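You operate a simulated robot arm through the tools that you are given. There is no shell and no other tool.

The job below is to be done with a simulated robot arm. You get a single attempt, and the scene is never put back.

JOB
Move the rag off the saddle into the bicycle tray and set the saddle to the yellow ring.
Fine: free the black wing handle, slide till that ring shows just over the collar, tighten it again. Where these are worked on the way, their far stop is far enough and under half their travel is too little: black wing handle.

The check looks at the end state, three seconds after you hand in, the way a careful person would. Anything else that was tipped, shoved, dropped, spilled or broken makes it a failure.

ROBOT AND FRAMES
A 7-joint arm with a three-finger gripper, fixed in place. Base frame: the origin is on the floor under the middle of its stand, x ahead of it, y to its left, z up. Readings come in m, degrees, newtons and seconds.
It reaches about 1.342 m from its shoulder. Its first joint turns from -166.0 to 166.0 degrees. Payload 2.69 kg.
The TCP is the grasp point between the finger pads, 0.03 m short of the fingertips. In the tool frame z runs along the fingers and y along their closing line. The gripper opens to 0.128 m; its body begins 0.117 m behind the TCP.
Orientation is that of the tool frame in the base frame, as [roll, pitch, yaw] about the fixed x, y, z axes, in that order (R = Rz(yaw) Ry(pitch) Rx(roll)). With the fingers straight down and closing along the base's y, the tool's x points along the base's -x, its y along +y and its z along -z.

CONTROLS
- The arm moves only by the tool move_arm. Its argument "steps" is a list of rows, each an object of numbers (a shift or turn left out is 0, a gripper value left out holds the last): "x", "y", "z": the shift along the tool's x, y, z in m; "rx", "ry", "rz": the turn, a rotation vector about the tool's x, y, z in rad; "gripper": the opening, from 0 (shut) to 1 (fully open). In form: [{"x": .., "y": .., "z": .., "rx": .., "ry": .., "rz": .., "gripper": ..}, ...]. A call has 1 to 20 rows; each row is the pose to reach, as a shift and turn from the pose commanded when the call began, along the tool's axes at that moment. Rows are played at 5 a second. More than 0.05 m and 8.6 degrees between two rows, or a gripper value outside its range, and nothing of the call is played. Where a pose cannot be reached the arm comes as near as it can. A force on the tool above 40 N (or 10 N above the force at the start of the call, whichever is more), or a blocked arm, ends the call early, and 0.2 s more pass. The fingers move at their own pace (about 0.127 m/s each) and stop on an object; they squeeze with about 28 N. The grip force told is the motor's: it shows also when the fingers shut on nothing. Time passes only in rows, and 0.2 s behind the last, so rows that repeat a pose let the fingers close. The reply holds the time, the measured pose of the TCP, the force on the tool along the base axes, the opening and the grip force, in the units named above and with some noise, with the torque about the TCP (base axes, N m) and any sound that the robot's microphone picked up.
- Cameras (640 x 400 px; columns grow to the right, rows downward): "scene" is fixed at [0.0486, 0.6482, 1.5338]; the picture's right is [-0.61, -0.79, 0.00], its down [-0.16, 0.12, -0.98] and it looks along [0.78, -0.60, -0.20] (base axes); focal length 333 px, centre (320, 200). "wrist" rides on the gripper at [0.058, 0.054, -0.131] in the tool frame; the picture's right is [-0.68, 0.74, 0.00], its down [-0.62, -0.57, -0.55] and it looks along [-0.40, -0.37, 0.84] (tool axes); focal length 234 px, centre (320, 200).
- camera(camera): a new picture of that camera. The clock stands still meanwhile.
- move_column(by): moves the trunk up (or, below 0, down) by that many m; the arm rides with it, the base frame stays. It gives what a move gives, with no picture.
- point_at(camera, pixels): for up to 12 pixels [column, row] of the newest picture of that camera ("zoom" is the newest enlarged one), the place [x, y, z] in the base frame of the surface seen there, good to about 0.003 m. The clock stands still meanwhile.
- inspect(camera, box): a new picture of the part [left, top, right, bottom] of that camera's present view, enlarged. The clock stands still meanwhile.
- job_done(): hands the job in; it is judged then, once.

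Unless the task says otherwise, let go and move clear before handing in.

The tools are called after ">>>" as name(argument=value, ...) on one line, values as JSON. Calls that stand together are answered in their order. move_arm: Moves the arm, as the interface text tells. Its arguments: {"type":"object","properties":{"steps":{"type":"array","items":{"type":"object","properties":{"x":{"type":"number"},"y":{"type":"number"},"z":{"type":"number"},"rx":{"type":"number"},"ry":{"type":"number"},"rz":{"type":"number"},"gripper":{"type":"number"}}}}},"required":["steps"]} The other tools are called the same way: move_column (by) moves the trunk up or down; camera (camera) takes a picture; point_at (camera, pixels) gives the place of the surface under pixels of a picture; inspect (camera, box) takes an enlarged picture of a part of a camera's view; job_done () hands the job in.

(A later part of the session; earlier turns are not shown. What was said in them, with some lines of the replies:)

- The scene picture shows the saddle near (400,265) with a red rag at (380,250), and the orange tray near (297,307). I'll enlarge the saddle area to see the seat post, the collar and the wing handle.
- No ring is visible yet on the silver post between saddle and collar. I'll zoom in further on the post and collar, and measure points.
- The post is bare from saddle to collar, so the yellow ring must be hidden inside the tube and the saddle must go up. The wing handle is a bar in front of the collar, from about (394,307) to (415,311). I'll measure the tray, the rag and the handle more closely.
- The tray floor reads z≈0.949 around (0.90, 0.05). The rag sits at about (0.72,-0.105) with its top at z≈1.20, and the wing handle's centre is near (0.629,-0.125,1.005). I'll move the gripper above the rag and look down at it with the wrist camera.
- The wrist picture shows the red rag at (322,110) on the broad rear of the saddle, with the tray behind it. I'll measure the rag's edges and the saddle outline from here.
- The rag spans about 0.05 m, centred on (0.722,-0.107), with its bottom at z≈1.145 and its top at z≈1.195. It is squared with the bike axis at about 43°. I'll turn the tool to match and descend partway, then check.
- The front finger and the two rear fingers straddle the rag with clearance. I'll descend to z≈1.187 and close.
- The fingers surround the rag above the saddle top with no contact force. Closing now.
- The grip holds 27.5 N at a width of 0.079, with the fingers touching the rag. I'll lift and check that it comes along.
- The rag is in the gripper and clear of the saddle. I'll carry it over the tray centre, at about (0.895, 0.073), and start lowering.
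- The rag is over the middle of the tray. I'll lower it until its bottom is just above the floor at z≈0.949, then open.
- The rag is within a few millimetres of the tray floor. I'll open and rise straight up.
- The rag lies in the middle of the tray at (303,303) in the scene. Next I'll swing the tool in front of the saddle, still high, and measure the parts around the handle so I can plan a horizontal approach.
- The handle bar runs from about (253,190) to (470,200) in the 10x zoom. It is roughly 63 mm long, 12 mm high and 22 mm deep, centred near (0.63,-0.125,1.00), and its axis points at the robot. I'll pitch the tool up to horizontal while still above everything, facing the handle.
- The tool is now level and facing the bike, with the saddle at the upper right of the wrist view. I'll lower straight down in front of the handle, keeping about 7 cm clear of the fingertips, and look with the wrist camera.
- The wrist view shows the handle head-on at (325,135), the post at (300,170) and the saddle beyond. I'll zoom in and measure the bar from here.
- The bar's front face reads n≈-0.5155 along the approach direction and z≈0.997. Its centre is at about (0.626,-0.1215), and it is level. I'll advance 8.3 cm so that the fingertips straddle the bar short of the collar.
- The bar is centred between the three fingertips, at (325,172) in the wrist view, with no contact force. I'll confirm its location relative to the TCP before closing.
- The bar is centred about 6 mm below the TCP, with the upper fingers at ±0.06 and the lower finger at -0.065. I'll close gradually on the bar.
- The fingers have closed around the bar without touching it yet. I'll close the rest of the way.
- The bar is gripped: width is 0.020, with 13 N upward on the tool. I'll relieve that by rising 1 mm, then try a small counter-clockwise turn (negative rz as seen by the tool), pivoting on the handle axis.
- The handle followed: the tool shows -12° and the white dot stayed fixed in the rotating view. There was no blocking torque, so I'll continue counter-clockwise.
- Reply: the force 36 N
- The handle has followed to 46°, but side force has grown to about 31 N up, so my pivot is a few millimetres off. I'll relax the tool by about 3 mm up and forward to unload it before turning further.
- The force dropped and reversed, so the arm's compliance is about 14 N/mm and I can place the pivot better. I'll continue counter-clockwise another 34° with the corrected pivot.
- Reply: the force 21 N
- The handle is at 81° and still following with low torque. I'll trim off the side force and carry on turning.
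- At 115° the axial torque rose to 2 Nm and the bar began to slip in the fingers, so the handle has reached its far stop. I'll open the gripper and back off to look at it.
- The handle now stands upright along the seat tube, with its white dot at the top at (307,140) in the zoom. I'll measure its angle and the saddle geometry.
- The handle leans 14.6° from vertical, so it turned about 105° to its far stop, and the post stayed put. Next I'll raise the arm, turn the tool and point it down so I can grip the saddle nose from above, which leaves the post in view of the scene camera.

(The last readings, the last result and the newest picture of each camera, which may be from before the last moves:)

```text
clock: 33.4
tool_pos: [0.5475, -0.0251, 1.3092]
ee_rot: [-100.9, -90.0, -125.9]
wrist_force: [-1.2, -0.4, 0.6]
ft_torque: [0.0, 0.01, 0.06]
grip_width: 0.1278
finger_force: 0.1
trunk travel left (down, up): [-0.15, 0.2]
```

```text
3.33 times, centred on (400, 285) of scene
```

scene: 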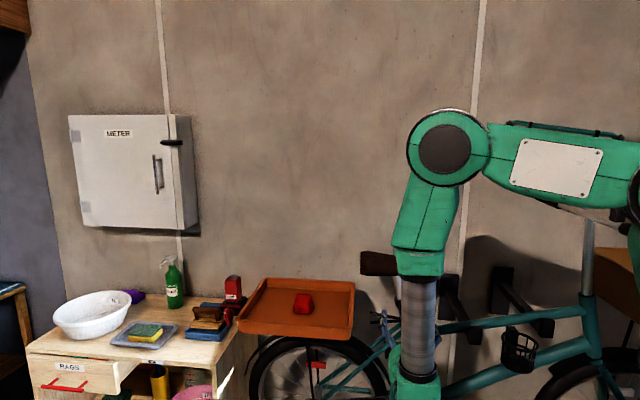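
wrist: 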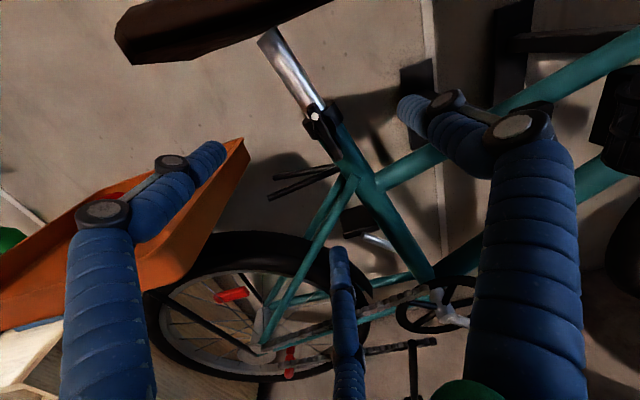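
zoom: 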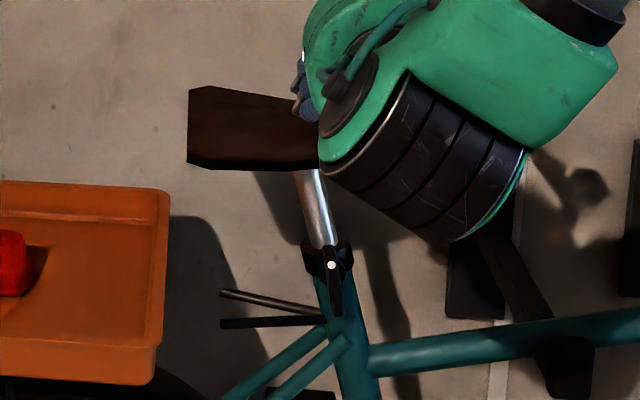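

The handle is upright and the saddle is unmoved. Now I'll pitch the tool down.

>>> move_arm(steps=[{"ry": -0.13}, {"ry": -0.26}, {"ry": -0.39}, {"ry": -0.52}, {"ry": -0.65}, {"ry": -0.78}, {"ry": -0.91}, {"ry": -1.04}, {"ry": -1.17}, {"ry": -1.3}, {"ry": -1.43}, {"ry": -1.5708}, {"ry": -1.5708}])

>>> camera(camera="scene")

>>> camera(camera="wrist")

```text
clock: 36.2
tool_pos: [0.5494, -0.0262, 1.3084]
ee_rot: [-179.9, 0.1, -47.0]
wrist_force: [1.2, -0.1, 0.4]
ft_torque: [0.0, 0.11, 0.0]
grip_width: 0.1276
finger_force: 0.0
trunk travel left (down, up): [-0.15, 0.2]
```

```text
taken
```

scene: 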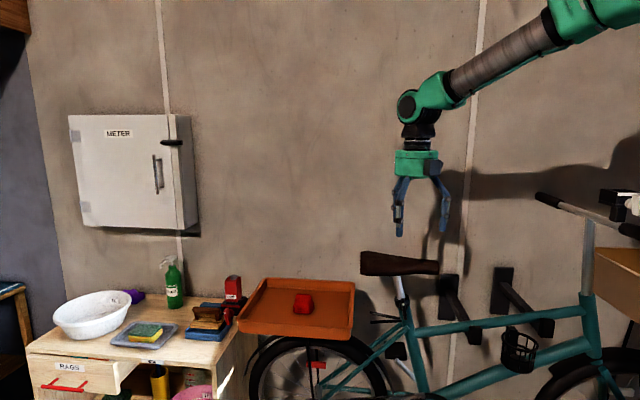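

```text
taken
```

wrist: 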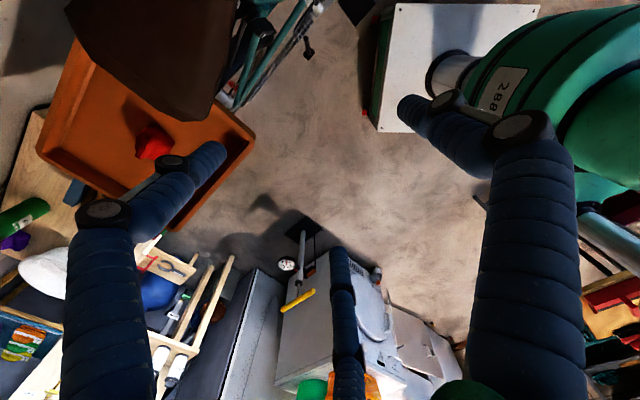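

The tool points down with its single finger toward the front of the bike. I'll move over the saddle nose and look down.

>>> move_arm(steps=[{"x": 0.04, "y": 0.018}, {"x": 0.08, "y": 0.035}, {"x": 0.12, "y": 0.053}, {"x": 0.16, "y": 0.07}, {"x": 0.181, "y": 0.079}, {"x": 0.181, "y": 0.079}])

>>> camera(camera="wrist")

>>> camera(camera="scene")

```text
clock: 37.6
tool_pos: [0.6123, -0.2126, 1.3077]
ee_rot: [-180.0, -0.1, -47.1]
wrist_force: [0.4, -0.6, 0.1]
ft_torque: [0.04, -0.04, 0.0]
grip_width: 0.128
finger_force: 0.1
trunk travel left (down, up): [-0.15, 0.2]
```

```text
taken
```

wrist: 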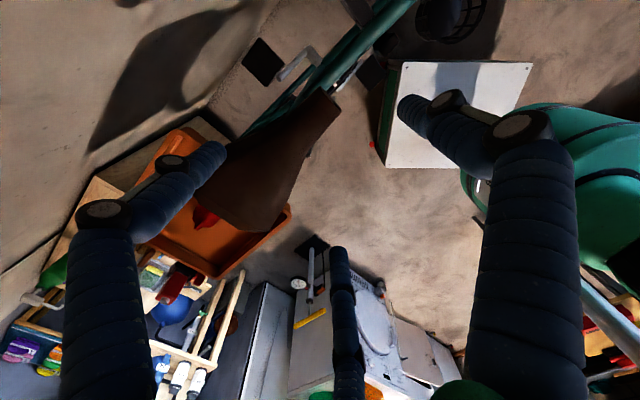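

```text
taken
```

scene: 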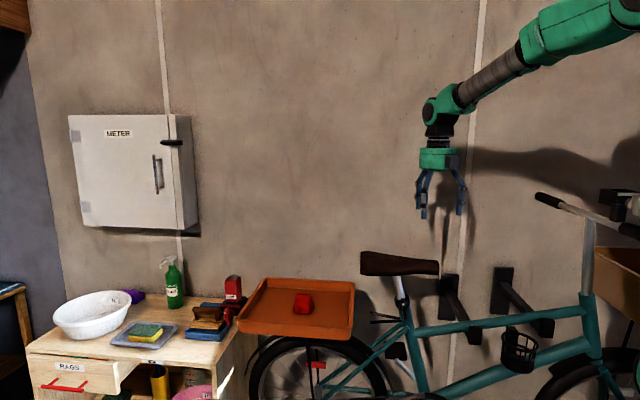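

The wrist view shows the nose at about (328,100) and the saddle widening to the lower left. I'll measure its edges near the nose.

>>> inspect(camera="wrist", box=[180, 80, 360, 240])

>>> point_at(camera="wrist", pixels=[[321, 92], [338, 105], [315, 100], [332, 112], [305, 108], [322, 127], [290, 118], [310, 145], [270, 125], [298, 160], [328, 100], [312, 116]])

```text
2.50 times, centred on (270, 160) of wrist
```

zoom: 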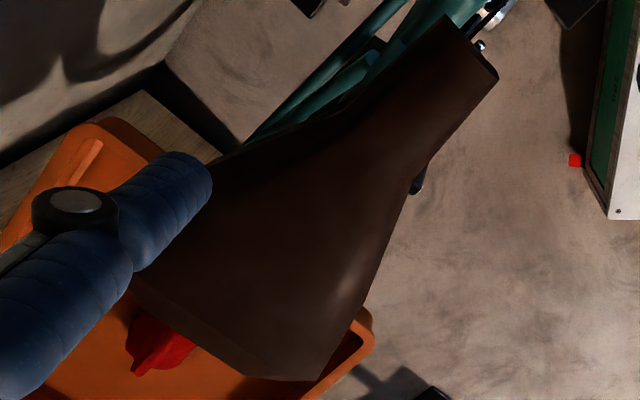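

```text
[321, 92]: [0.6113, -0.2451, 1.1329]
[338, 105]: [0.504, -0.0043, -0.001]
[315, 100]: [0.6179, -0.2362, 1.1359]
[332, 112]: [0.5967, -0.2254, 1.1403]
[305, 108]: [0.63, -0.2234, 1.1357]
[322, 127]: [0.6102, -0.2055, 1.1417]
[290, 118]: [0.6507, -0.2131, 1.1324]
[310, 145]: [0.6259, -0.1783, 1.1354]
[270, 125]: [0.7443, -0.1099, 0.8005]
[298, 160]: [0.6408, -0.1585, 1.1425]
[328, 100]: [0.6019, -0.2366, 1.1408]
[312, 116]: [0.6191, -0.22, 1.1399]
```

The nose is about 37 mm wide at its tip (t≈0.275), centred at n≈-0.578, with its top at z≈1.14. I'll descend to just above grip height and verify.

>>> move_arm(steps=[{"x": 0.002, "z": 0.04}, {"x": 0.004, "z": 0.08}, {"x": 0.0045, "z": 0.12}, {"x": 0.0045, "z": 0.15}, {"x": 0.0045, "z": 0.165}, {"x": 0.0045, "z": 0.176}, {"x": 0.0045, "z": 0.176}])

>>> camera(camera="wrist")

>>> inspect(camera="scene", box=[340, 200, 480, 330])

```text
clock: 39.2
tool_pos: [0.6195, -0.2157, 1.1351]
ee_rot: [-179.9, 0.1, -47.0]
wrist_force: [-0.7, 0.0, -0.8]
ft_torque: [0.01, 0.03, 0.0]
grip_width: 0.1279
finger_force: 0.0
trunk travel left (down, up): [-0.15, 0.2]
```

```text
taken
```

wrist: 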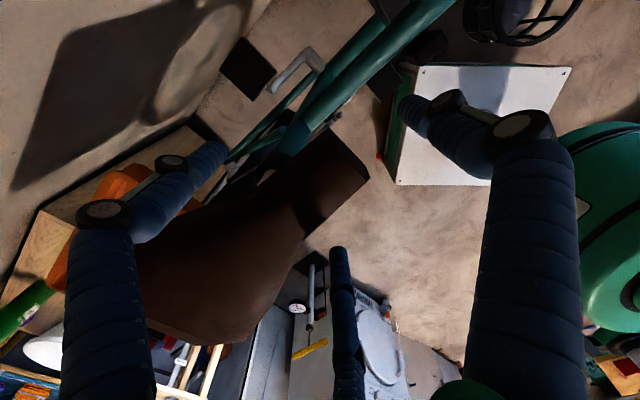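

```text
3.08 times, centred on (410, 265) of scene
```

zoom: 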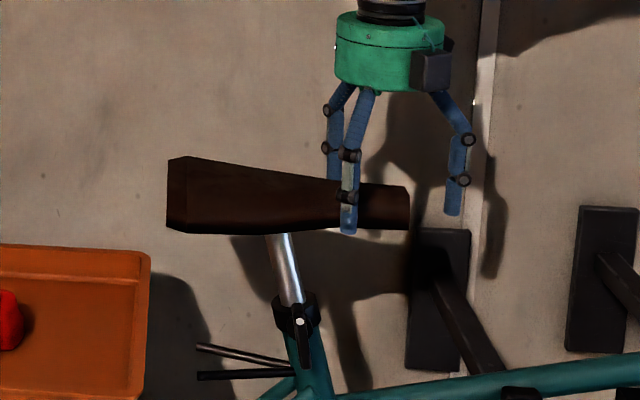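

The fingers straddle the nose without contact. I'll check the nose corner positions at close range before closing.

>>> point_at(camera="wrist", pixels=[[328, 133], [365, 177], [345, 155], [300, 150], [318, 225], [340, 205], [275, 165], [355, 188], [290, 157], [310, 235]])

```text
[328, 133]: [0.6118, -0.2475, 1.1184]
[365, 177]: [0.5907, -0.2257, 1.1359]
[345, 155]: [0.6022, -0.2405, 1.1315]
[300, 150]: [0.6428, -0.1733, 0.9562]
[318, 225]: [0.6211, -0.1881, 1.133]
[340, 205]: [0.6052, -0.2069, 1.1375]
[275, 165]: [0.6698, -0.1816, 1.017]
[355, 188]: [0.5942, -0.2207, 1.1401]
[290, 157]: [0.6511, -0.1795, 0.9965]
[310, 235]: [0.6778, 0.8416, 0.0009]
```

The nose tip reads t≈0.277 with half-width of about 17–20 mm, centred at n≈-0.581, so the tool is well centred. I'll shift 3 mm forward and close.

>>> move_arm(steps=[{"y": 0.003, "gripper": 0.7}, {"y": 0.003, "gripper": 0.5}, {"y": 0.003, "gripper": 0.4}, {"y": 0.003, "gripper": 0.3}, {"y": 0.003, "gripper": 0.2}, {"y": 0.003, "gripper": 0.0}, {"y": 0.003, "gripper": 0.0}, {"y": 0.003, "gripper": 0.0}])

>>> camera(camera="wrist")

>>> inspect(camera="scene", box=[340, 200, 480, 330])

```text
clock: 41.0
tool_pos: [0.6154, -0.2179, 1.1325]
ee_rot: [180.0, 0.0, -46.9]
wrist_force: [-6.8, 4.7, -6.3]
ft_torque: [0.04, 0.35, 0.35]
grip_width: 0.0782
finger_force: 27.8
trunk travel left (down, up): [-0.15, 0.2]
```

```text
taken
```

wrist: 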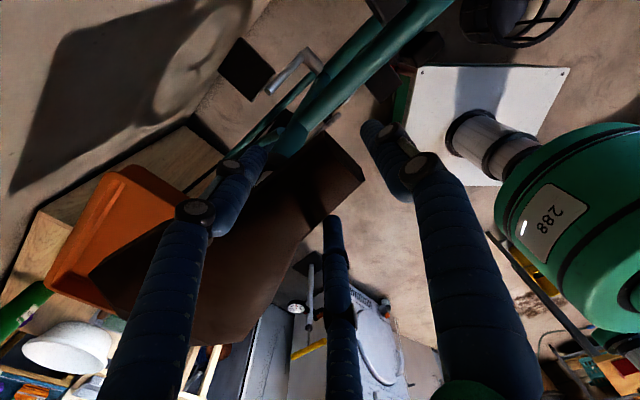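

```text
3.08 times, centred on (410, 265) of scene
```

zoom: 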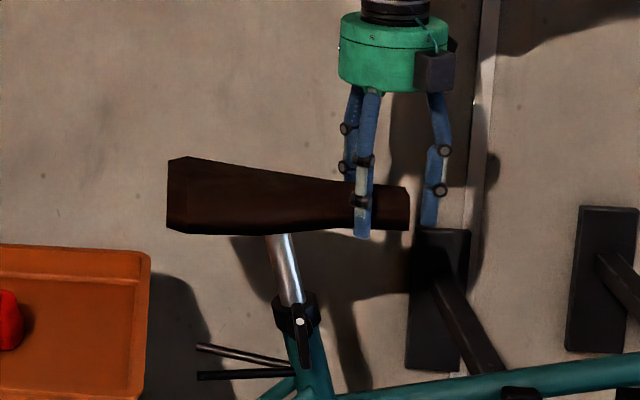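

The two side fingers pinch the saddle at a width of 0.078 with 28 N. I'll try a small lift of 6 mm along the tilted post axis and look at the reaction.

>>> move_arm(steps=[{"y": -0.0005, "z": -0.002}, {"y": -0.001, "z": -0.004}, {"y": -0.0015, "z": -0.006}, {"y": -0.0015, "z": -0.006}])

>>> inspect(camera="scene", box=[376, 264, 424, 320])

```text
clock: 42.0
tool_pos: [0.6157, -0.2171, 1.1385]
ee_rot: [-179.9, 0.1, -47.0]
wrist_force: [-2.5, 9.4, -12.9]
ft_torque: [0.08, 0.45, 0.17]
grip_width: 0.0777
finger_force: 27.9
trunk travel left (down, up): [-0.15, 0.2]
```

```text
7.14 times, centred on (400, 292) of scene
```

zoom: 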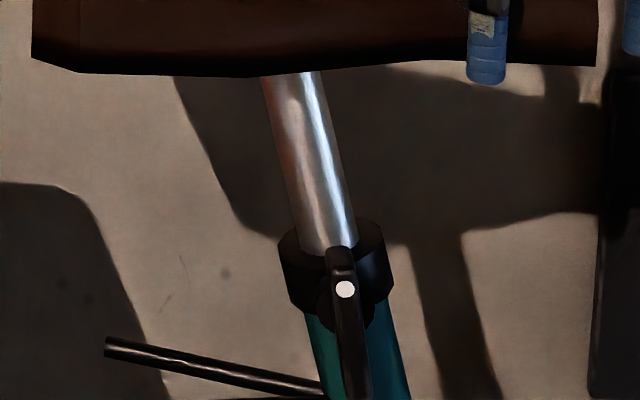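

The saddle rose about 5 mm with only about 13 N, so the post slides freely. I'll continue up in steps, watching for the ring above the collar.

>>> move_arm(steps=[{"y": -0.001, "z": -0.004}, {"y": -0.002, "z": -0.008}, {"y": -0.003, "z": -0.012}, {"y": -0.004, "z": -0.016}, {"y": -0.004, "z": -0.016}])

>>> inspect(camera="scene", box=[376, 264, 424, 320])

```text
clock: 43.2
tool_pos: [0.6187, -0.2136, 1.1548]
ee_rot: [180.0, 0.1, -47.0]
wrist_force: [-2.6, 9.6, -11.4]
ft_torque: [0.1, 0.44, 0.22]
grip_width: 0.0778
finger_force: 27.8
trunk travel left (down, up): [-0.15, 0.2]
```

```text
7.14 times, centred on (400, 292) of scene
```

zoom: 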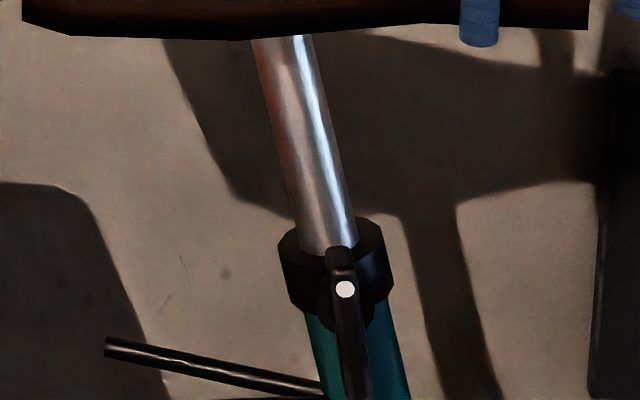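

The saddle is up about 21 mm in total with steady force, and no ring shows yet. Continuing up.

>>> move_arm(steps=[{"y": -0.001, "z": -0.004}, {"y": -0.002, "z": -0.008}, {"y": -0.003, "z": -0.012}, {"y": -0.004, "z": -0.016}, {"y": -0.004, "z": -0.016}])

>>> inspect(camera="scene", box=[376, 256, 424, 320])

```text
clock: 44.4
tool_pos: [0.6218, -0.2099, 1.1715]
ee_rot: [-180.0, 0.0, -47.1]
wrist_force: [-5.6, 11.9, -12.3]
ft_torque: [0.13, 0.45, 0.28]
grip_width: 0.0776
finger_force: 28.1
trunk travel left (down, up): [-0.15, 0.2]
```

```text
6.25 times, centred on (400, 288) of scene
```

zoom: 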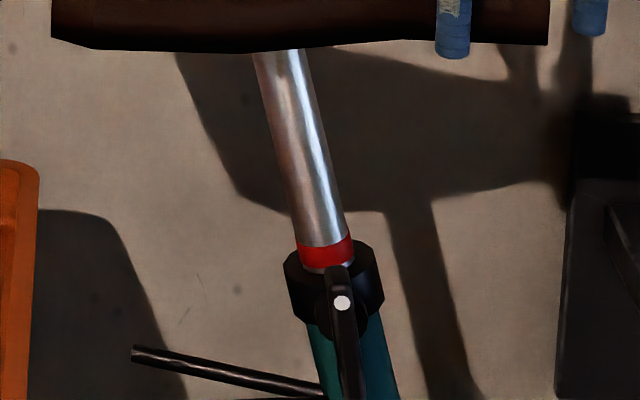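

A red ring has appeared just above the collar at (325,250), so the yellow one lies further down the post. I'll keep raising in smaller steps.

>>> move_arm(steps=[{"x": -0.0003, "y": -0.001, "z": -0.004}, {"x": -0.0005, "y": -0.002, "z": -0.008}, {"x": -0.0005, "y": -0.003, "z": -0.012}, {"x": -0.0005, "y": -0.003, "z": -0.012}])

>>> inspect(camera="scene", box=[376, 256, 424, 320])

```text
clock: 45.4
tool_pos: [0.6257, -0.208, 1.1826]
ee_rot: [179.9, 0.0, -46.9]
wrist_force: [-3.2, 8.4, -11.8]
ft_torque: [0.02, 0.4, 0.28]
grip_width: 0.0775
finger_force: 28.3
trunk travel left (down, up): [-0.15, 0.2]
```

```text
6.25 times, centred on (400, 288) of scene
```

zoom: 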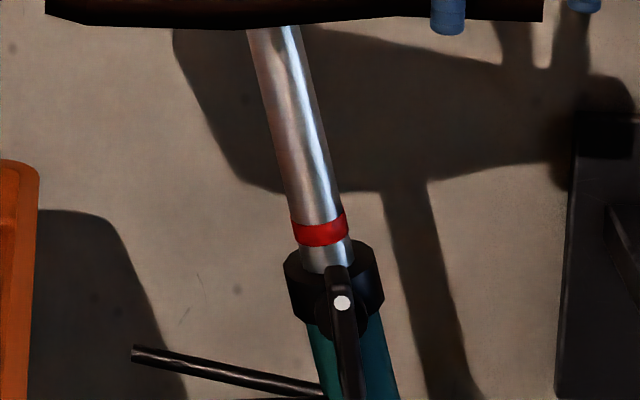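

The red ring is now well clear with bare metal below it, and no yellow yet. Continuing up.

>>> move_arm(steps=[{"y": -0.001, "z": -0.004}, {"y": -0.002, "z": -0.008}, {"y": -0.003, "z": -0.012}, {"y": -0.003, "z": -0.012}])

>>> inspect(camera="scene", box=[376, 256, 424, 320])

```text
clock: 46.4
tool_pos: [0.6273, -0.2058, 1.1957]
ee_rot: [179.9, 0.0, -47.0]
wrist_force: [-3.1, 6.9, -12.9]
ft_torque: [-0.03, 0.61, 0.2]
grip_width: 0.0772
finger_force: 28.5
trunk travel left (down, up): [-0.15, 0.2]
```

```text
6.25 times, centred on (400, 288) of scene
```

zoom: 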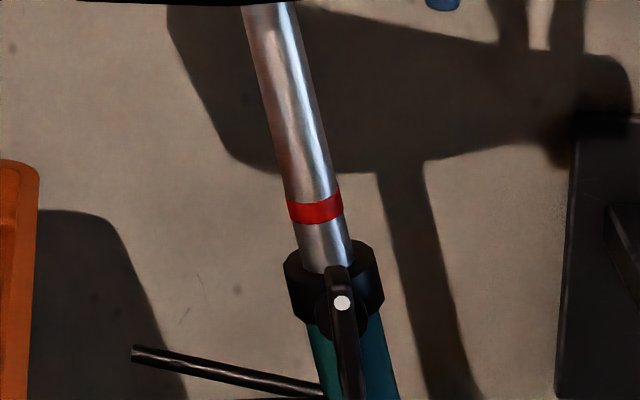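

The red ring keeps rising and there is still no yellow. Continuing up.

>>> move_arm(steps=[{"y": -0.001, "z": -0.004}, {"y": -0.002, "z": -0.008}, {"y": -0.003, "z": -0.012}, {"y": -0.003, "z": -0.012}])

>>> inspect(camera="scene", box=[376, 256, 424, 320])

```text
clock: 47.4
tool_pos: [0.629, -0.2031, 1.2081]
ee_rot: [180.0, 0.0, -47.1]
wrist_force: [-6.2, 7.1, -11.4]
ft_torque: [0.08, 0.66, 0.36]
grip_width: 0.0775
finger_force: 28.2
trunk travel left (down, up): [-0.15, 0.2]
```

```text
6.25 times, centred on (400, 288) of scene
```

zoom: 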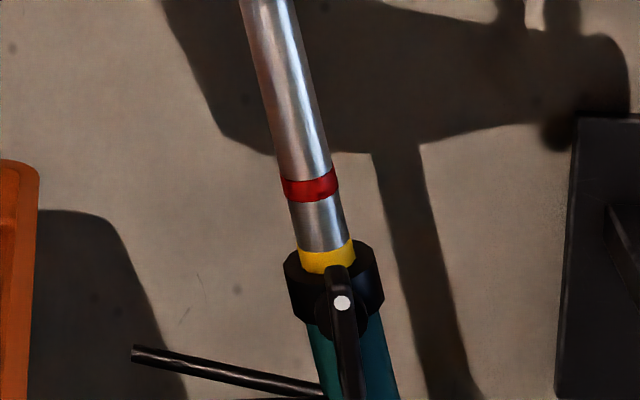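

The yellow ring has appeared right at the collar at (327,257). I'll zoom in to see how much of it shows.

>>> inspect(camera="scene", box=[388, 280, 416, 310])

```text
13.33 times, centred on (402, 295) of scene
```

zoom: 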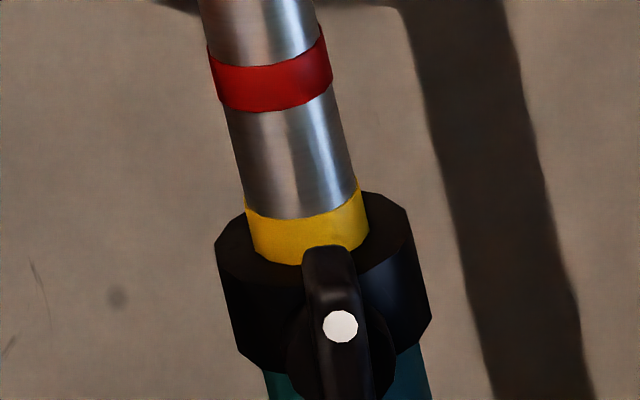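

About 44 px of yellow shows, against 45–50 px for the full red ring, so it is almost entirely out. I'll raise another 1.5 mm to bring its lower edge just over the collar.

>>> move_arm(steps=[{"y": -0.0002, "z": -0.0008}, {"y": -0.0004, "z": -0.0015}, {"y": -0.0004, "z": -0.0015}])

>>> inspect(camera="scene", box=[388, 280, 416, 310])

```text
clock: 48.2
tool_pos: [0.6287, -0.203, 1.2085]
ee_rot: [179.9, 0.0, -47.0]
wrist_force: [-1.0, 10.1, -13.5]
ft_torque: [0.01, 0.27, 0.26]
grip_width: 0.0771
finger_force: 27.8
trunk travel left (down, up): [-0.15, 0.2]
```

```text
13.33 times, centred on (402, 295) of scene
```

zoom: 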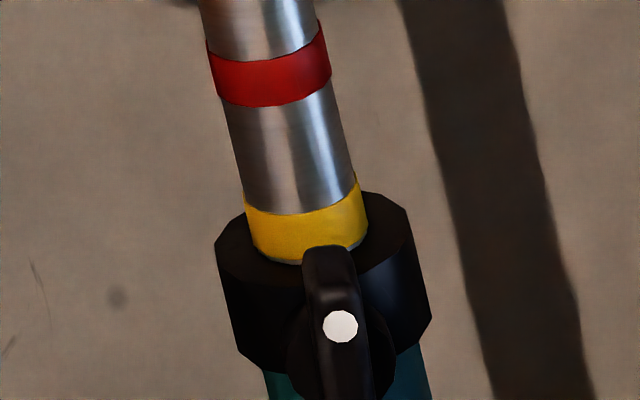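

The full yellow ring now shows with a hair of metal beneath it, right over the collar. Before letting go, I'll ease the tool down a little to check that friction holds the saddle.

>>> move_arm(steps=[{"y": 0.0001, "z": 0.0005}, {"y": 0.0002, "z": 0.0009}, {"y": 0.0002, "z": 0.0009}])

>>> inspect(camera="scene", box=[388, 280, 416, 310])

```text
clock: 49.0
tool_pos: [0.6282, -0.2042, 1.2085]
ee_rot: [-180.0, -0.1, -47.0]
wrist_force: [-4.5, 10.8, -0.9]
ft_torque: [0.38, 0.13, 0.32]
grip_width: 0.0771
finger_force: 28.4
trunk travel left (down, up): [-0.15, 0.2]
```

```text
13.33 times, centred on (402, 295) of scene
```

zoom: 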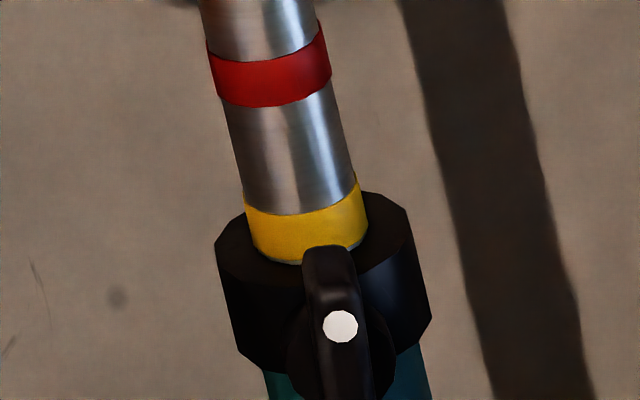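

The vertical load is now about zero and the ring has not moved, so friction holds the saddle. I'll open the gripper and rise clear.

>>> move_arm(steps=[{"gripper": 0.68}, {"gripper": 0.8}, {"gripper": 1.0}, {"gripper": 1.0}, {"z": -0.02}, {"z": -0.05}, {"z": -0.08}, {"z": -0.1}, {"z": -0.1}])

>>> inspect(camera="scene", box=[388, 280, 416, 310])

>>> camera(camera="scene")

```text
clock: 51.0
tool_pos: [0.63, -0.2053, 1.3084]
ee_rot: [-180.0, 0.1, -47.0]
wrist_force: [0.1, 1.2, 0.1]
ft_torque: [0.0, 0.02, -0.01]
grip_width: 0.1279
finger_force: 0.1
trunk travel left (down, up): [-0.15, 0.2]
```

```text
13.33 times, centred on (402, 295) of scene
```

zoom: 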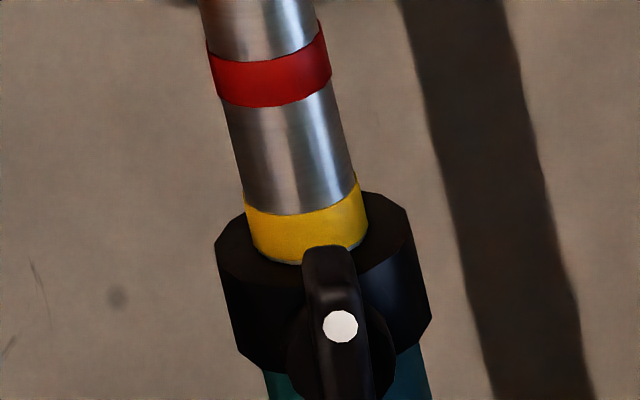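

```text
taken
```

scene: 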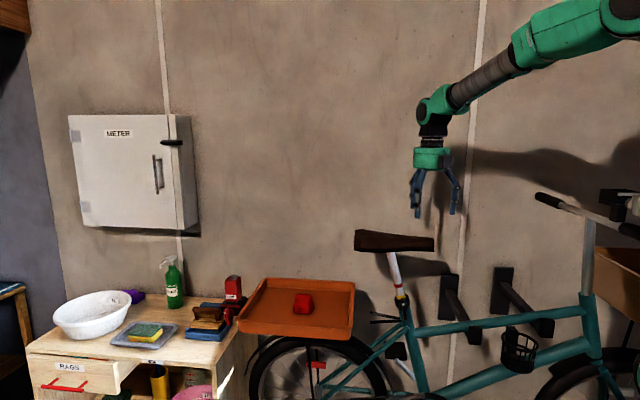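

The saddle stays put with the yellow ring just over the collar. Next I'll back away from the saddle, return the tool to level, and match it to the upright handle to tighten it.

>>> move_arm(steps=[{"x": -0.04, "y": -0.012, "z": -0.005}, {"x": -0.08, "y": -0.024, "z": -0.005}, {"x": -0.12, "y": -0.037, "z": -0.005}, {"x": -0.16, "y": -0.049, "z": -0.005}, {"x": -0.19, "y": -0.06, "z": -0.005}, {"x": -0.19, "y": -0.06, "z": -0.005}])

>>> move_arm(steps=[{"ry": 0.13}, {"ry": 0.26}, {"ry": 0.39}, {"ry": 0.52}, {"ry": 0.65}, {"ry": 0.78}, {"ry": 0.91}, {"ry": 1.04}, {"ry": 1.17}, {"ry": 1.3}, {"ry": 1.43}, {"ry": 1.5708}, {"ry": 1.5708}])

>>> camera(camera="scene")

```text
clock: 52.4
tool_pos: [0.5416, -0.0233, 1.3133]
ee_rot: [-179.9, 0.0, -46.8]
wrist_force: [0.2, 0.4, -0.4]
ft_torque: [-0.02, -0.03, -0.01]
grip_width: 0.1279
finger_force: 0.1
trunk travel left (down, up): [-0.15, 0.2]
```

```text
clock: 55.2
tool_pos: [0.5442, -0.0239, 1.312]
ee_rot: [-21.2, -89.8, 154.4]
wrist_force: [0.0, 0.6, 0.1]
ft_torque: [-0.02, -0.01, -0.06]
grip_width: 0.1279
finger_force: 0.2
trunk travel left (down, up): [-0.15, 0.2]
```

```text
taken
```

scene: 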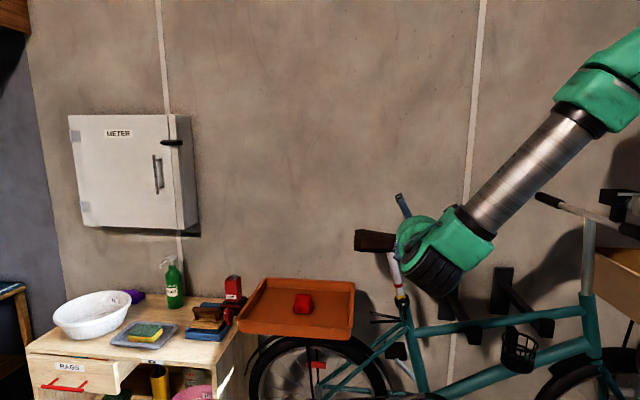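

The tool is level again with the handle below it. I'll lower in front of the handle while rolling 14.6° to match its angle.

>>> move_arm(steps=[{"x": -0.04, "y": -0.001, "z": 0.005, "rz": -0.04}, {"x": -0.08, "y": -0.001, "z": 0.01, "rz": -0.08}, {"x": -0.12, "y": -0.001, "z": 0.015, "rz": -0.12}, {"x": -0.16, "y": -0.001, "z": 0.02, "rz": -0.16}, {"x": -0.2, "y": -0.001, "z": 0.025, "rz": -0.2}, {"x": -0.24, "y": -0.001, "z": 0.03, "rz": -0.24}, {"x": -0.28, "y": -0.001, "z": 0.03, "rz": -0.255}, {"x": -0.316, "y": -0.001, "z": 0.03, "rz": -0.255}, {"x": -0.316, "y": -0.001, "z": 0.03, "rz": -0.255}])

>>> camera(camera="wrist")

>>> inspect(camera="wrist", box=[220, 60, 420, 220])

```text
clock: 57.2
tool_pos: [0.5642, -0.0473, 0.9957]
ee_rot: [90.0, -75.3, 43.0]
wrist_force: [0.0, 0.2, 0.0]
ft_torque: [0.03, -0.02, -0.05]
grip_width: 0.1281
finger_force: 0.0
trunk travel left (down, up): [-0.15, 0.2]
```

```text
taken
```

wrist: 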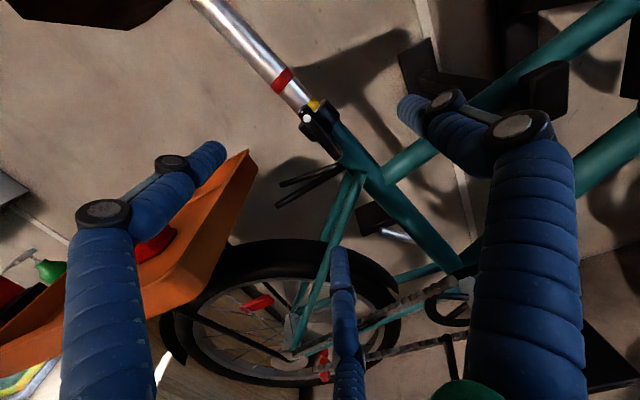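

```text
2.50 times, centred on (320, 140) of wrist
```

zoom: 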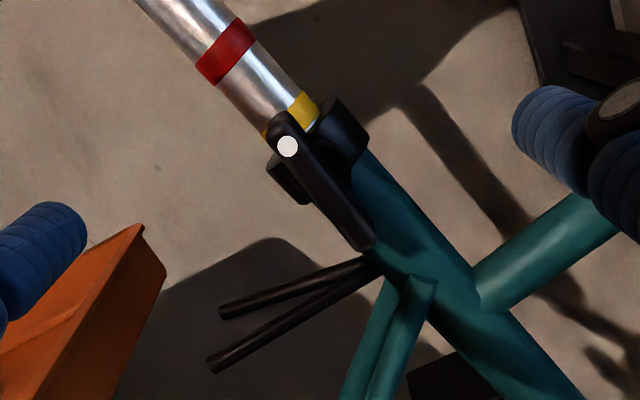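

The wrist view shows the handle at (320,185) in the zoom and the yellow ring above the collar. I'll re-measure the bar before advancing.

>>> point_at(camera="zoom", pixels=[[288, 147], [300, 162], [312, 175], [325, 192], [337, 208], [350, 225], [363, 242], [277, 122], [370, 246]])

```text
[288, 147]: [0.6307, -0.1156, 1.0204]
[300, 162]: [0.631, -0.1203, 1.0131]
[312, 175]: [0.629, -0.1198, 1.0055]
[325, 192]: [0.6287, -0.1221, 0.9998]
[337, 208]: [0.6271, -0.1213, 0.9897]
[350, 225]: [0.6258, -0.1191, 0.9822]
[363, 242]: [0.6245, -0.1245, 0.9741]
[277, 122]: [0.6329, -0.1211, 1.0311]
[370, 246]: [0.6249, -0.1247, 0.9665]
```

The bar's centreline is at t≈0.377 and z≈0.998, well aligned with the tool. I'll advance 8.4 cm and close to contact.

>>> move_arm(steps=[{"y": -0.0005, "z": 0.03}, {"y": -0.0005, "z": 0.055}, {"y": -0.0005, "z": 0.072}, {"y": -0.0005, "z": 0.084}, {"y": -0.0005, "z": 0.084, "gripper": 0.7}, {"y": -0.0005, "z": 0.084, "gripper": 0.45}, {"y": -0.0005, "z": 0.084, "gripper": 0.3}, {"y": -0.0005, "z": 0.084, "gripper": 0.3}])

>>> inspect(camera="wrist", box=[220, 80, 420, 260])

```text
clock: 59.0
tool_pos: [0.6217, -0.1062, 0.9956]
ee_rot: [90.0, -75.4, 42.9]
wrist_force: [-1.0, -0.6, 1.0]
ft_torque: [0.0, 0.02, 0.02]
grip_width: 0.0386
finger_force: 0.1
trunk travel left (down, up): [-0.15, 0.2]
```

```text
2.22 times, centred on (320, 170) of wrist
```

zoom: 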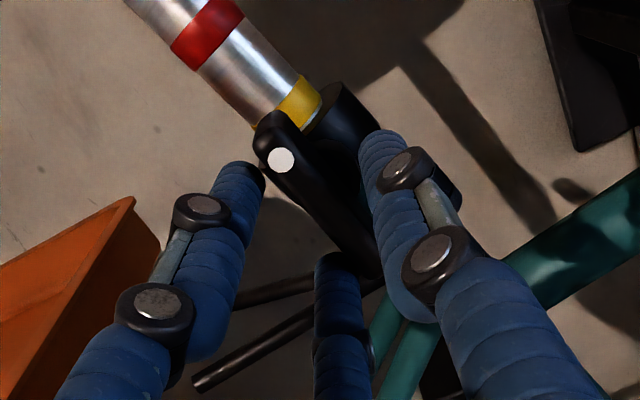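

The view matches the earlier grip, with the bar about 3–4 mm further along the tool's x and y. I'll trim by 3 mm and 2 mm and close fully.

>>> move_arm(steps=[{"x": 0.003, "y": 0.002, "gripper": 0.3}, {"x": 0.003, "y": 0.002, "gripper": 0.22}, {"x": 0.003, "y": 0.002, "gripper": 0.15}, {"x": 0.003, "y": 0.002, "gripper": 0.0}, {"x": 0.003, "y": 0.002, "gripper": 0.0}, {"x": 0.003, "y": 0.002, "gripper": 0.0}])

>>> inspect(camera="wrist", box=[220, 80, 420, 260])

```text
clock: 60.4
tool_pos: [0.6226, -0.1062, 1.0005]
ee_rot: [89.5, -75.5, 43.8]
wrist_force: [51.8, 20.9, -17.9]
ft_torque: [1.54, -0.37, 4.29]
grip_width: 0.0222
finger_force: 44.0
trunk travel left (down, up): [-0.15, 0.2]
```

```text
2.22 times, centred on (320, 170) of wrist
```

zoom: 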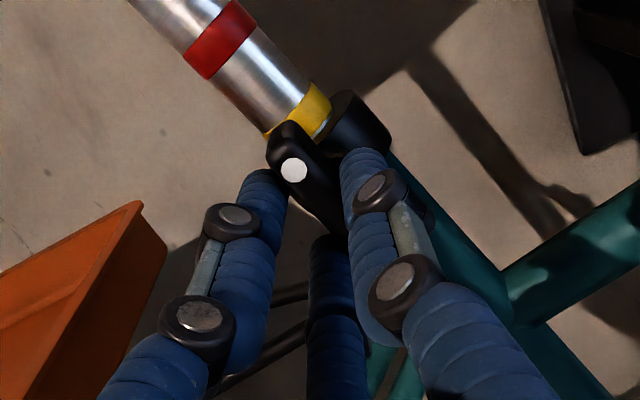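

Closing on the bar loaded the tool with about 55 N along its -y, so I'm a few millimetres off there and the bar sits near 99°, not 105°. I'll relieve it by shifting -3.7 mm in y with a small clockwise roll.

>>> move_arm(steps=[{"y": -0.0012, "rz": 0.02}, {"y": -0.0025, "rz": 0.04}, {"y": -0.0037, "rz": 0.06}, {"y": -0.0037, "rz": 0.06}])

>>> inspect(camera="wrist", box=[220, 80, 420, 260])

```text
clock: 61.4
tool_pos: [0.622, -0.1069, 0.9998]
ee_rot: [89.8, -78.8, 42.9]
wrist_force: [-5.9, -1.3, 16.1]
ft_torque: [-0.25, -0.32, 0.31]
grip_width: 0.0206
finger_force: 44.9
trunk travel left (down, up): [-0.15, 0.2]
```

```text
2.22 times, centred on (320, 170) of wrist
```

zoom: 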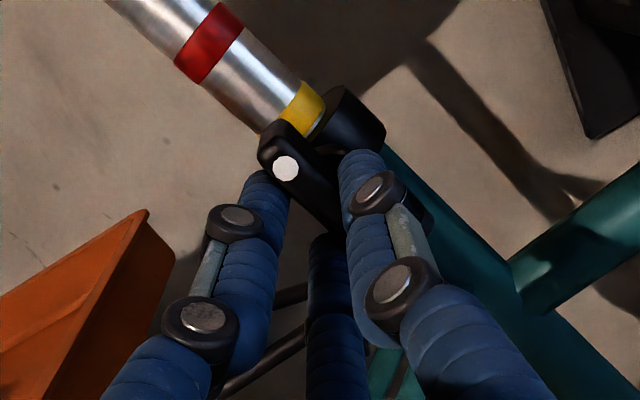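

Forces are now small, the bar is flush in the fingers at 101°, and the yellow ring is unchanged. I'll turn clockwise to tighten, in stages.

>>> move_arm(steps=[{"x": 0.001, "y": 0.0005, "rz": 0.02}, {"x": 0.0015, "y": 0.0008, "rz": 0.12}, {"x": 0.002, "y": 0.0012, "rz": 0.24}, {"x": 0.0024, "y": 0.0017, "rz": 0.36}, {"x": 0.0028, "y": 0.0022, "rz": 0.48}, {"x": 0.0031, "y": 0.0027, "rz": 0.6}, {"x": 0.0031, "y": 0.0027, "rz": 0.6}])

>>> inspect(camera="wrist", box=[220, 80, 420, 260])

```text
clock: 63.0
tool_pos: [0.6221, -0.1073, 1.0019]
ee_rot: [-90.1, -66.8, -136.7]
wrist_force: [-9.5, -5.9, -12.9]
ft_torque: [0.3, 0.28, 0.33]
grip_width: 0.0205
finger_force: 44.9
trunk travel left (down, up): [-0.15, 0.2]
```

```text
2.22 times, centred on (320, 170) of wrist
```

zoom: 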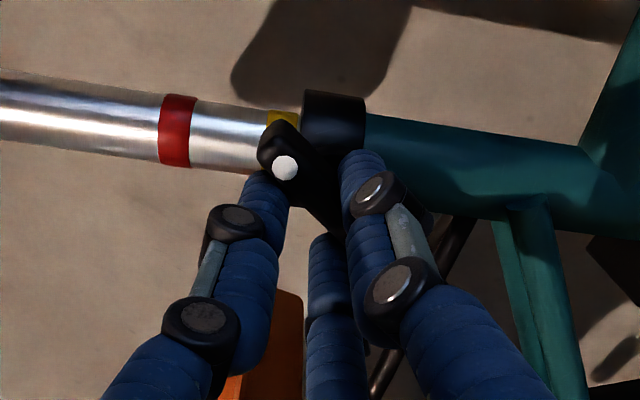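

The handle has come to 67° with modest forces. I'll trim and keep turning clockwise.

>>> move_arm(steps=[{"x": -0.0003, "y": 0.001, "rz": 0.02}, {"x": 0.0, "y": 0.0014, "rz": 0.12}, {"x": 0.0005, "y": 0.0018, "rz": 0.24}, {"x": 0.0009, "y": 0.0023, "rz": 0.36}, {"x": 0.0013, "y": 0.0028, "rz": 0.48}, {"x": 0.0016, "y": 0.0034, "rz": 0.6}, {"x": 0.0016, "y": 0.0034, "rz": 0.6}])

>>> inspect(camera="wrist", box=[220, 80, 420, 260])

```text
clock: 64.6
tool_pos: [0.6191, -0.1079, 1.0029]
ee_rot: [-90.0, -32.2, -137.0]
wrist_force: [-12.5, 9.3, -10.1]
ft_torque: [0.09, 0.06, 0.23]
grip_width: 0.0204
finger_force: 44.9
trunk travel left (down, up): [-0.15, 0.2]
```

```text
2.22 times, centred on (320, 170) of wrist
```

zoom: 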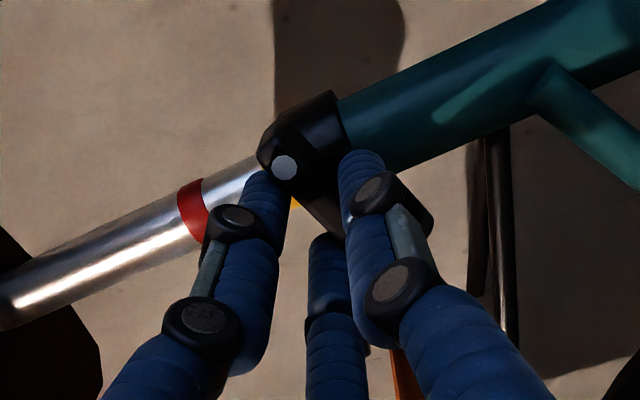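

The handle is at 32°, still turning easily. I'll go on to about -2°, watching for the torque rise at the tight stop.

>>> move_arm(steps=[{"x": 0.0, "y": 0.0007, "z": -0.0005, "rz": 0.02}, {"x": 0.0003, "y": 0.001, "z": -0.0005, "rz": 0.12}, {"x": 0.0008, "y": 0.0014, "z": -0.0005, "rz": 0.24}, {"x": 0.0012, "y": 0.0019, "z": -0.0005, "rz": 0.36}, {"x": 0.0016, "y": 0.0024, "z": -0.0005, "rz": 0.48}, {"x": 0.0019, "y": 0.0029, "z": -0.0005, "rz": 0.6}, {"x": 0.0019, "y": 0.0029, "z": -0.0005, "rz": 0.6}])

>>> inspect(camera="wrist", box=[220, 80, 420, 260])

```text
clock: 66.2
tool_pos: [0.6174, -0.1116, 1.0029]
ee_rot: [-89.8, 2.1, -137.0]
wrist_force: [4.6, 4.3, 8.4]
ft_torque: [-0.23, 0.19, 0.03]
grip_width: 0.0202
finger_force: 44.5
trunk travel left (down, up): [-0.15, 0.2]
```

```text
2.22 times, centred on (320, 170) of wrist
```

zoom: 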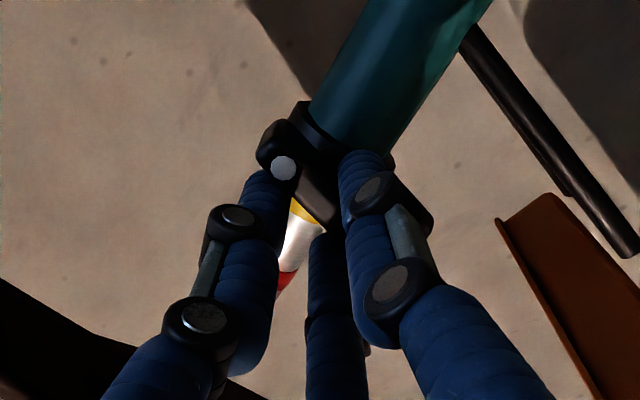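

The tool is at -2° and the reverse torque has started to rise to 0.3 Nm. I'll turn a little further to be sure the handle is seated on its tight stop.

>>> move_arm(steps=[{"x": 0.0002, "y": 0.0002, "rz": 0.04}, {"x": 0.0004, "y": 0.0003, "rz": 0.08}, {"x": 0.0006, "y": 0.0004, "rz": 0.12}, {"x": 0.0006, "y": 0.0004, "rz": 0.12}])

>>> inspect(camera="wrist", box=[220, 80, 420, 260])

```text
clock: 67.2
tool_pos: [0.619, -0.1112, 1.0034]
ee_rot: [-89.9, 8.9, -137.0]
wrist_force: [13.5, -4.1, 23.8]
ft_torque: [-1.2, 0.76, 0.21]
grip_width: 0.0202
finger_force: 45.0
trunk travel left (down, up): [-0.15, 0.2]
```

```text
2.22 times, centred on (320, 170) of wrist
```

zoom: 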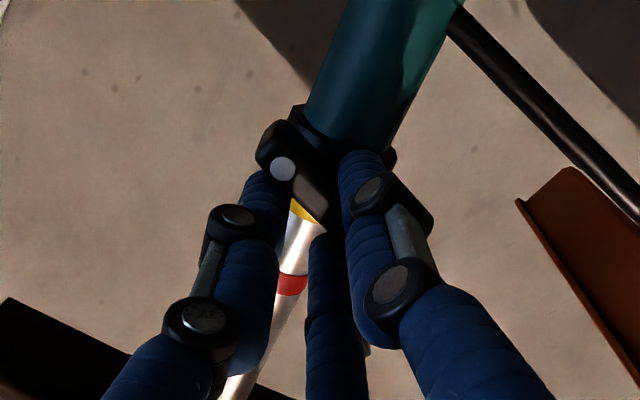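

The torque is now 1.4 Nm against me, as expected at the tight end. I'll add one more small turn to confirm the stop.

>>> move_arm(steps=[{"x": 0.0, "y": -0.0008, "rz": 0.03}, {"x": 0.0002, "y": -0.001, "rz": 0.06}, {"x": 0.0003, "y": -0.001, "rz": 0.09}, {"x": 0.0003, "y": -0.001, "rz": 0.09}])

>>> inspect(camera="wrist", box=[220, 80, 420, 260])

```text
clock: 68.2
tool_pos: [0.616, -0.1124, 1.0023]
ee_rot: [-90.0, 14.1, -137.0]
wrist_force: [20.6, -10.0, 21.3]
ft_torque: [-1.64, 1.27, 0.33]
grip_width: 0.0208
finger_force: 44.9
trunk travel left (down, up): [-0.15, 0.2]
```

```text
2.22 times, centred on (320, 170) of wrist
```

zoom: 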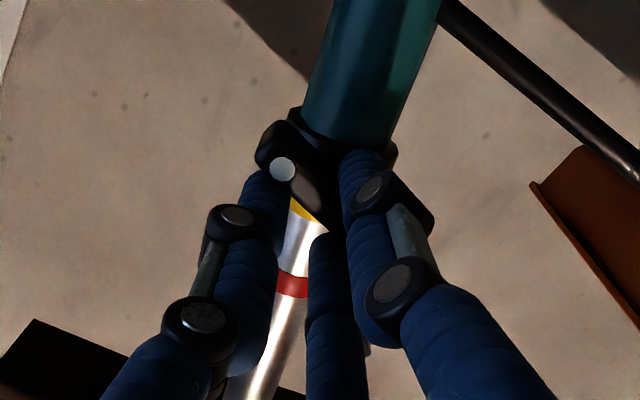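

The torque has reached 2 Nm and the grip is starting to slip, the same sign as at the other end, so the handle is on its tight stop. I'll open and back straight off.

>>> move_arm(steps=[{"gripper": 0.22}, {"gripper": 0.4}, {"gripper": 0.7}, {"gripper": 1.0}, {"gripper": 1.0}, {"z": -0.03}, {"z": -0.06}, {"z": -0.1}, {"z": -0.1}])

>>> camera(camera="wrist")

>>> inspect(camera="wrist", box=[250, 60, 400, 200])

```text
clock: 68.7
tool_pos: [0.6173, -0.1122, 1.0033]
ee_rot: [-89.9, 14.2, -136.8]
wrist_force: [-0.1, 0.1, 0.5]
ft_torque: [0.01, 0.02, 0.02]
grip_width: 0.0514
finger_force: 0.1
trunk travel left (down, up): [-0.15, 0.2]
stopped in row 2: the force on the tool passed its limit at 58 N (the readings are from after the stop); the commanded pose is now the measured one
```

```text
taken
```

wrist: 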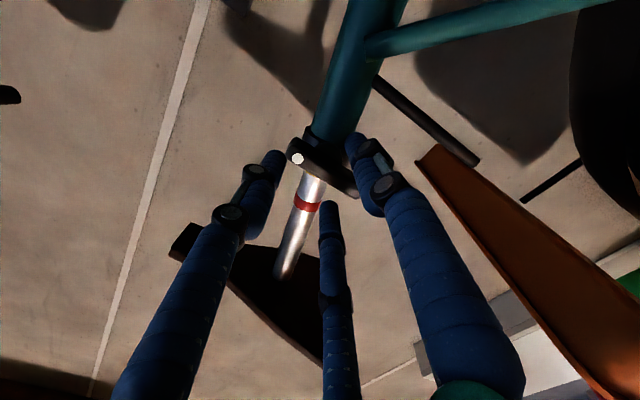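

```text
2.86 times, centred on (325, 130) of wrist
```

zoom: 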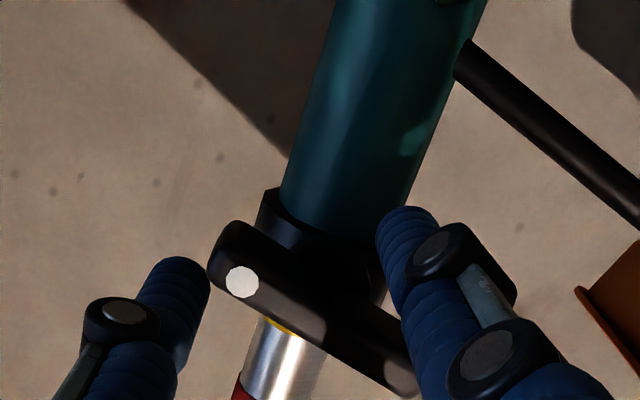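

The opening gave a brief 58 N spike as the stored load was released. The fingers are now free with zero force, so I'll finish opening and back off.

>>> move_arm(steps=[{"gripper": 0.6}, {"gripper": 0.8}, {"gripper": 1.0}, {"gripper": 1.0}, {"z": -0.03}, {"z": -0.06}, {"z": -0.1}, {"z": -0.1}])

>>> camera(camera="wrist")

>>> inspect(camera="wrist", box=[250, 60, 400, 200])

```text
clock: 70.5
tool_pos: [0.549, -0.0372, 1.0033]
ee_rot: [-89.8, 14.2, -136.9]
wrist_force: [-1.2, -0.1, 0.9]
ft_torque: [0.03, -0.01, 0.0]
grip_width: 0.1279
finger_force: 0.0
trunk travel left (down, up): [-0.15, 0.2]
```

```text
taken
```

wrist: 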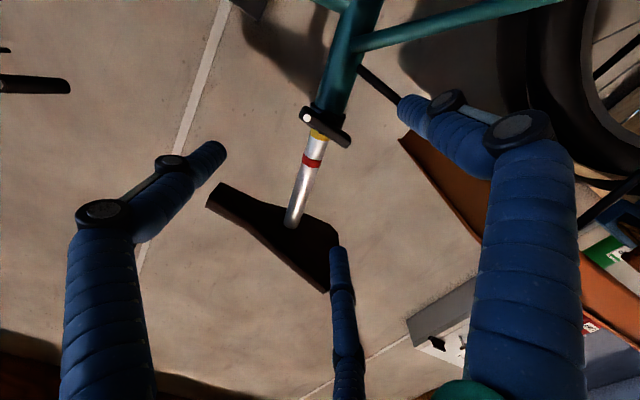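

```text
2.86 times, centred on (325, 130) of wrist
```

zoom: 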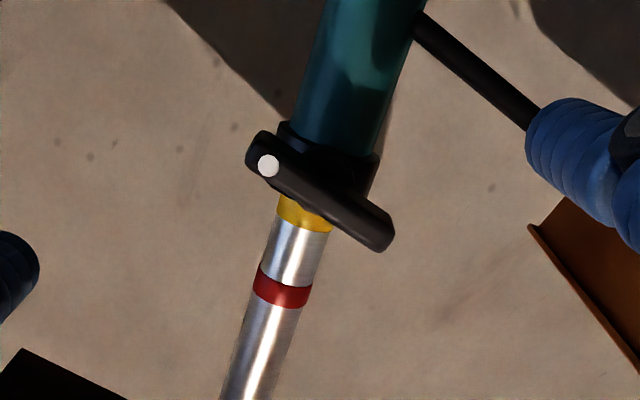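

The handle lies across the tube again and the yellow ring shows at the collar. I'll measure the bar's angle to confirm it has returned to its starting position.

>>> point_at(camera="zoom", pixels=[[268, 167], [285, 180], [303, 193], [322, 205], [340, 218], [358, 230], [378, 242], [257, 148], [388, 238], [300, 215], [287, 290]])

```text
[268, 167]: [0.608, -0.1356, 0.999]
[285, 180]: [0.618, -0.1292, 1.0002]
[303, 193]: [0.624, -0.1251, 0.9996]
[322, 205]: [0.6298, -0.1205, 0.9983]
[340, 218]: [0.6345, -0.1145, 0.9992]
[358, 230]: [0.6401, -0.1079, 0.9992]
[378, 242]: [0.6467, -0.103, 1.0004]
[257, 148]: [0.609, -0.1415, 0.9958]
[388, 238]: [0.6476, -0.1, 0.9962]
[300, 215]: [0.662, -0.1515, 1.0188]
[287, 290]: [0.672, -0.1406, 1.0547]
```

The bar is level again at z≈0.999 along its whole length, exactly where it began, so it is tight. I'll lift the arm clear and check the whole scene.

>>> move_arm(steps=[{"z": -0.03}, {"x": -0.01, "y": -0.039, "z": -0.04}, {"x": -0.02, "y": -0.078, "z": -0.04}, {"x": -0.03, "y": -0.117, "z": -0.04}, {"x": -0.04, "y": -0.156, "z": -0.04}, {"x": -0.05, "y": -0.195, "z": -0.04}, {"x": -0.06, "y": -0.234, "z": -0.04}, {"x": -0.07, "y": -0.273, "z": -0.04}, {"x": -0.08, "y": -0.312, "z": -0.04}, {"x": -0.09, "y": -0.35, "z": -0.04}, {"x": -0.1, "y": -0.39, "z": -0.04}, {"x": -0.1, "y": -0.39, "z": -0.04}])

>>> camera(camera="scene")

>>> inspect(camera="scene", box=[388, 280, 416, 315])

>>> inspect(camera="scene", box=[220, 220, 480, 400])

```text
clock: 73.1
tool_pos: [0.5176, -0.0053, 1.405]
ee_rot: [-89.8, 14.1, -136.8]
wrist_force: [-0.3, -0.2, -0.2]
ft_torque: [0.03, -0.01, 0.06]
grip_width: 0.1282
finger_force: 0.1
trunk travel left (down, up): [-0.15, 0.2]
```

```text
taken
```

scene: 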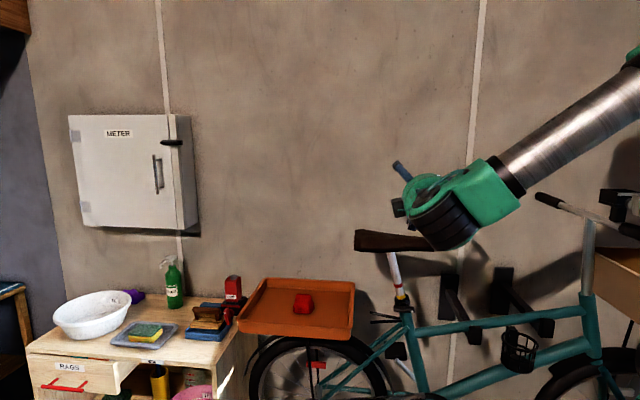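

```text
11.43 times, centred on (402, 298) of scene
```

zoom: 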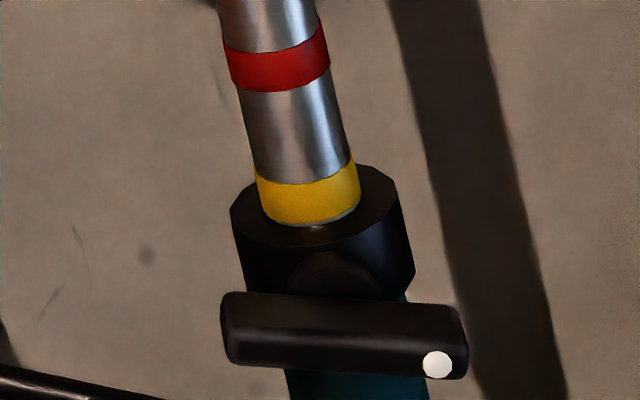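

```text
2.22 times, centred on (350, 310) of scene
```

zoom: 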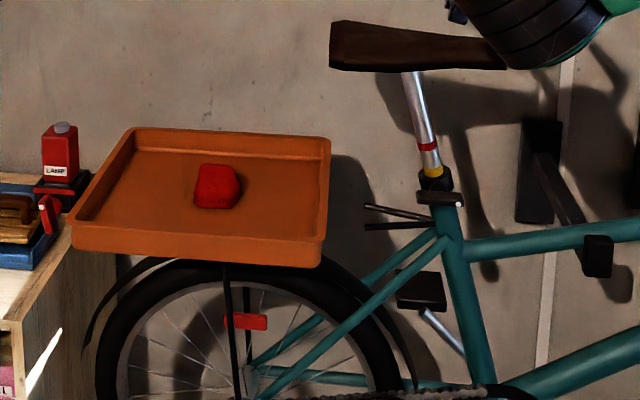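

The final pictures show the rag resting in the middle of the tray and the yellow ring fully visible just over the collar. The wing handle is back across in its tight position, nothing else has been disturbed, and the arm is clear. Handing in.

>>> job_done()

```text
The job is handed in.
```

The job is handed in. The rag is in the bicycle tray, and the saddle is set to the yellow ring with the black wing handle tight again.

- **Rag:** it lies in the middle of the tray floor, clear of the sides.
- **Handle:** I turned it counter-clockwise about 100° to its far stop to free it. After setting the saddle I turned it back until it came up hard at about 2 Nm. It measures level again, where it started.
- **Saddle:** I raised it about 75 mm, past a red ring, until the whole yellow ring showed with a hair of bare post below it. It did not slip when I let go, and the ring stayed put while I tightened.

When I opened the gripper off the handle, the tool read a brief 58 N spike as the stored load released. In the final pictures the handle, ring, tray and nearby items all looked undisturbed. The arm is clear of the bike.
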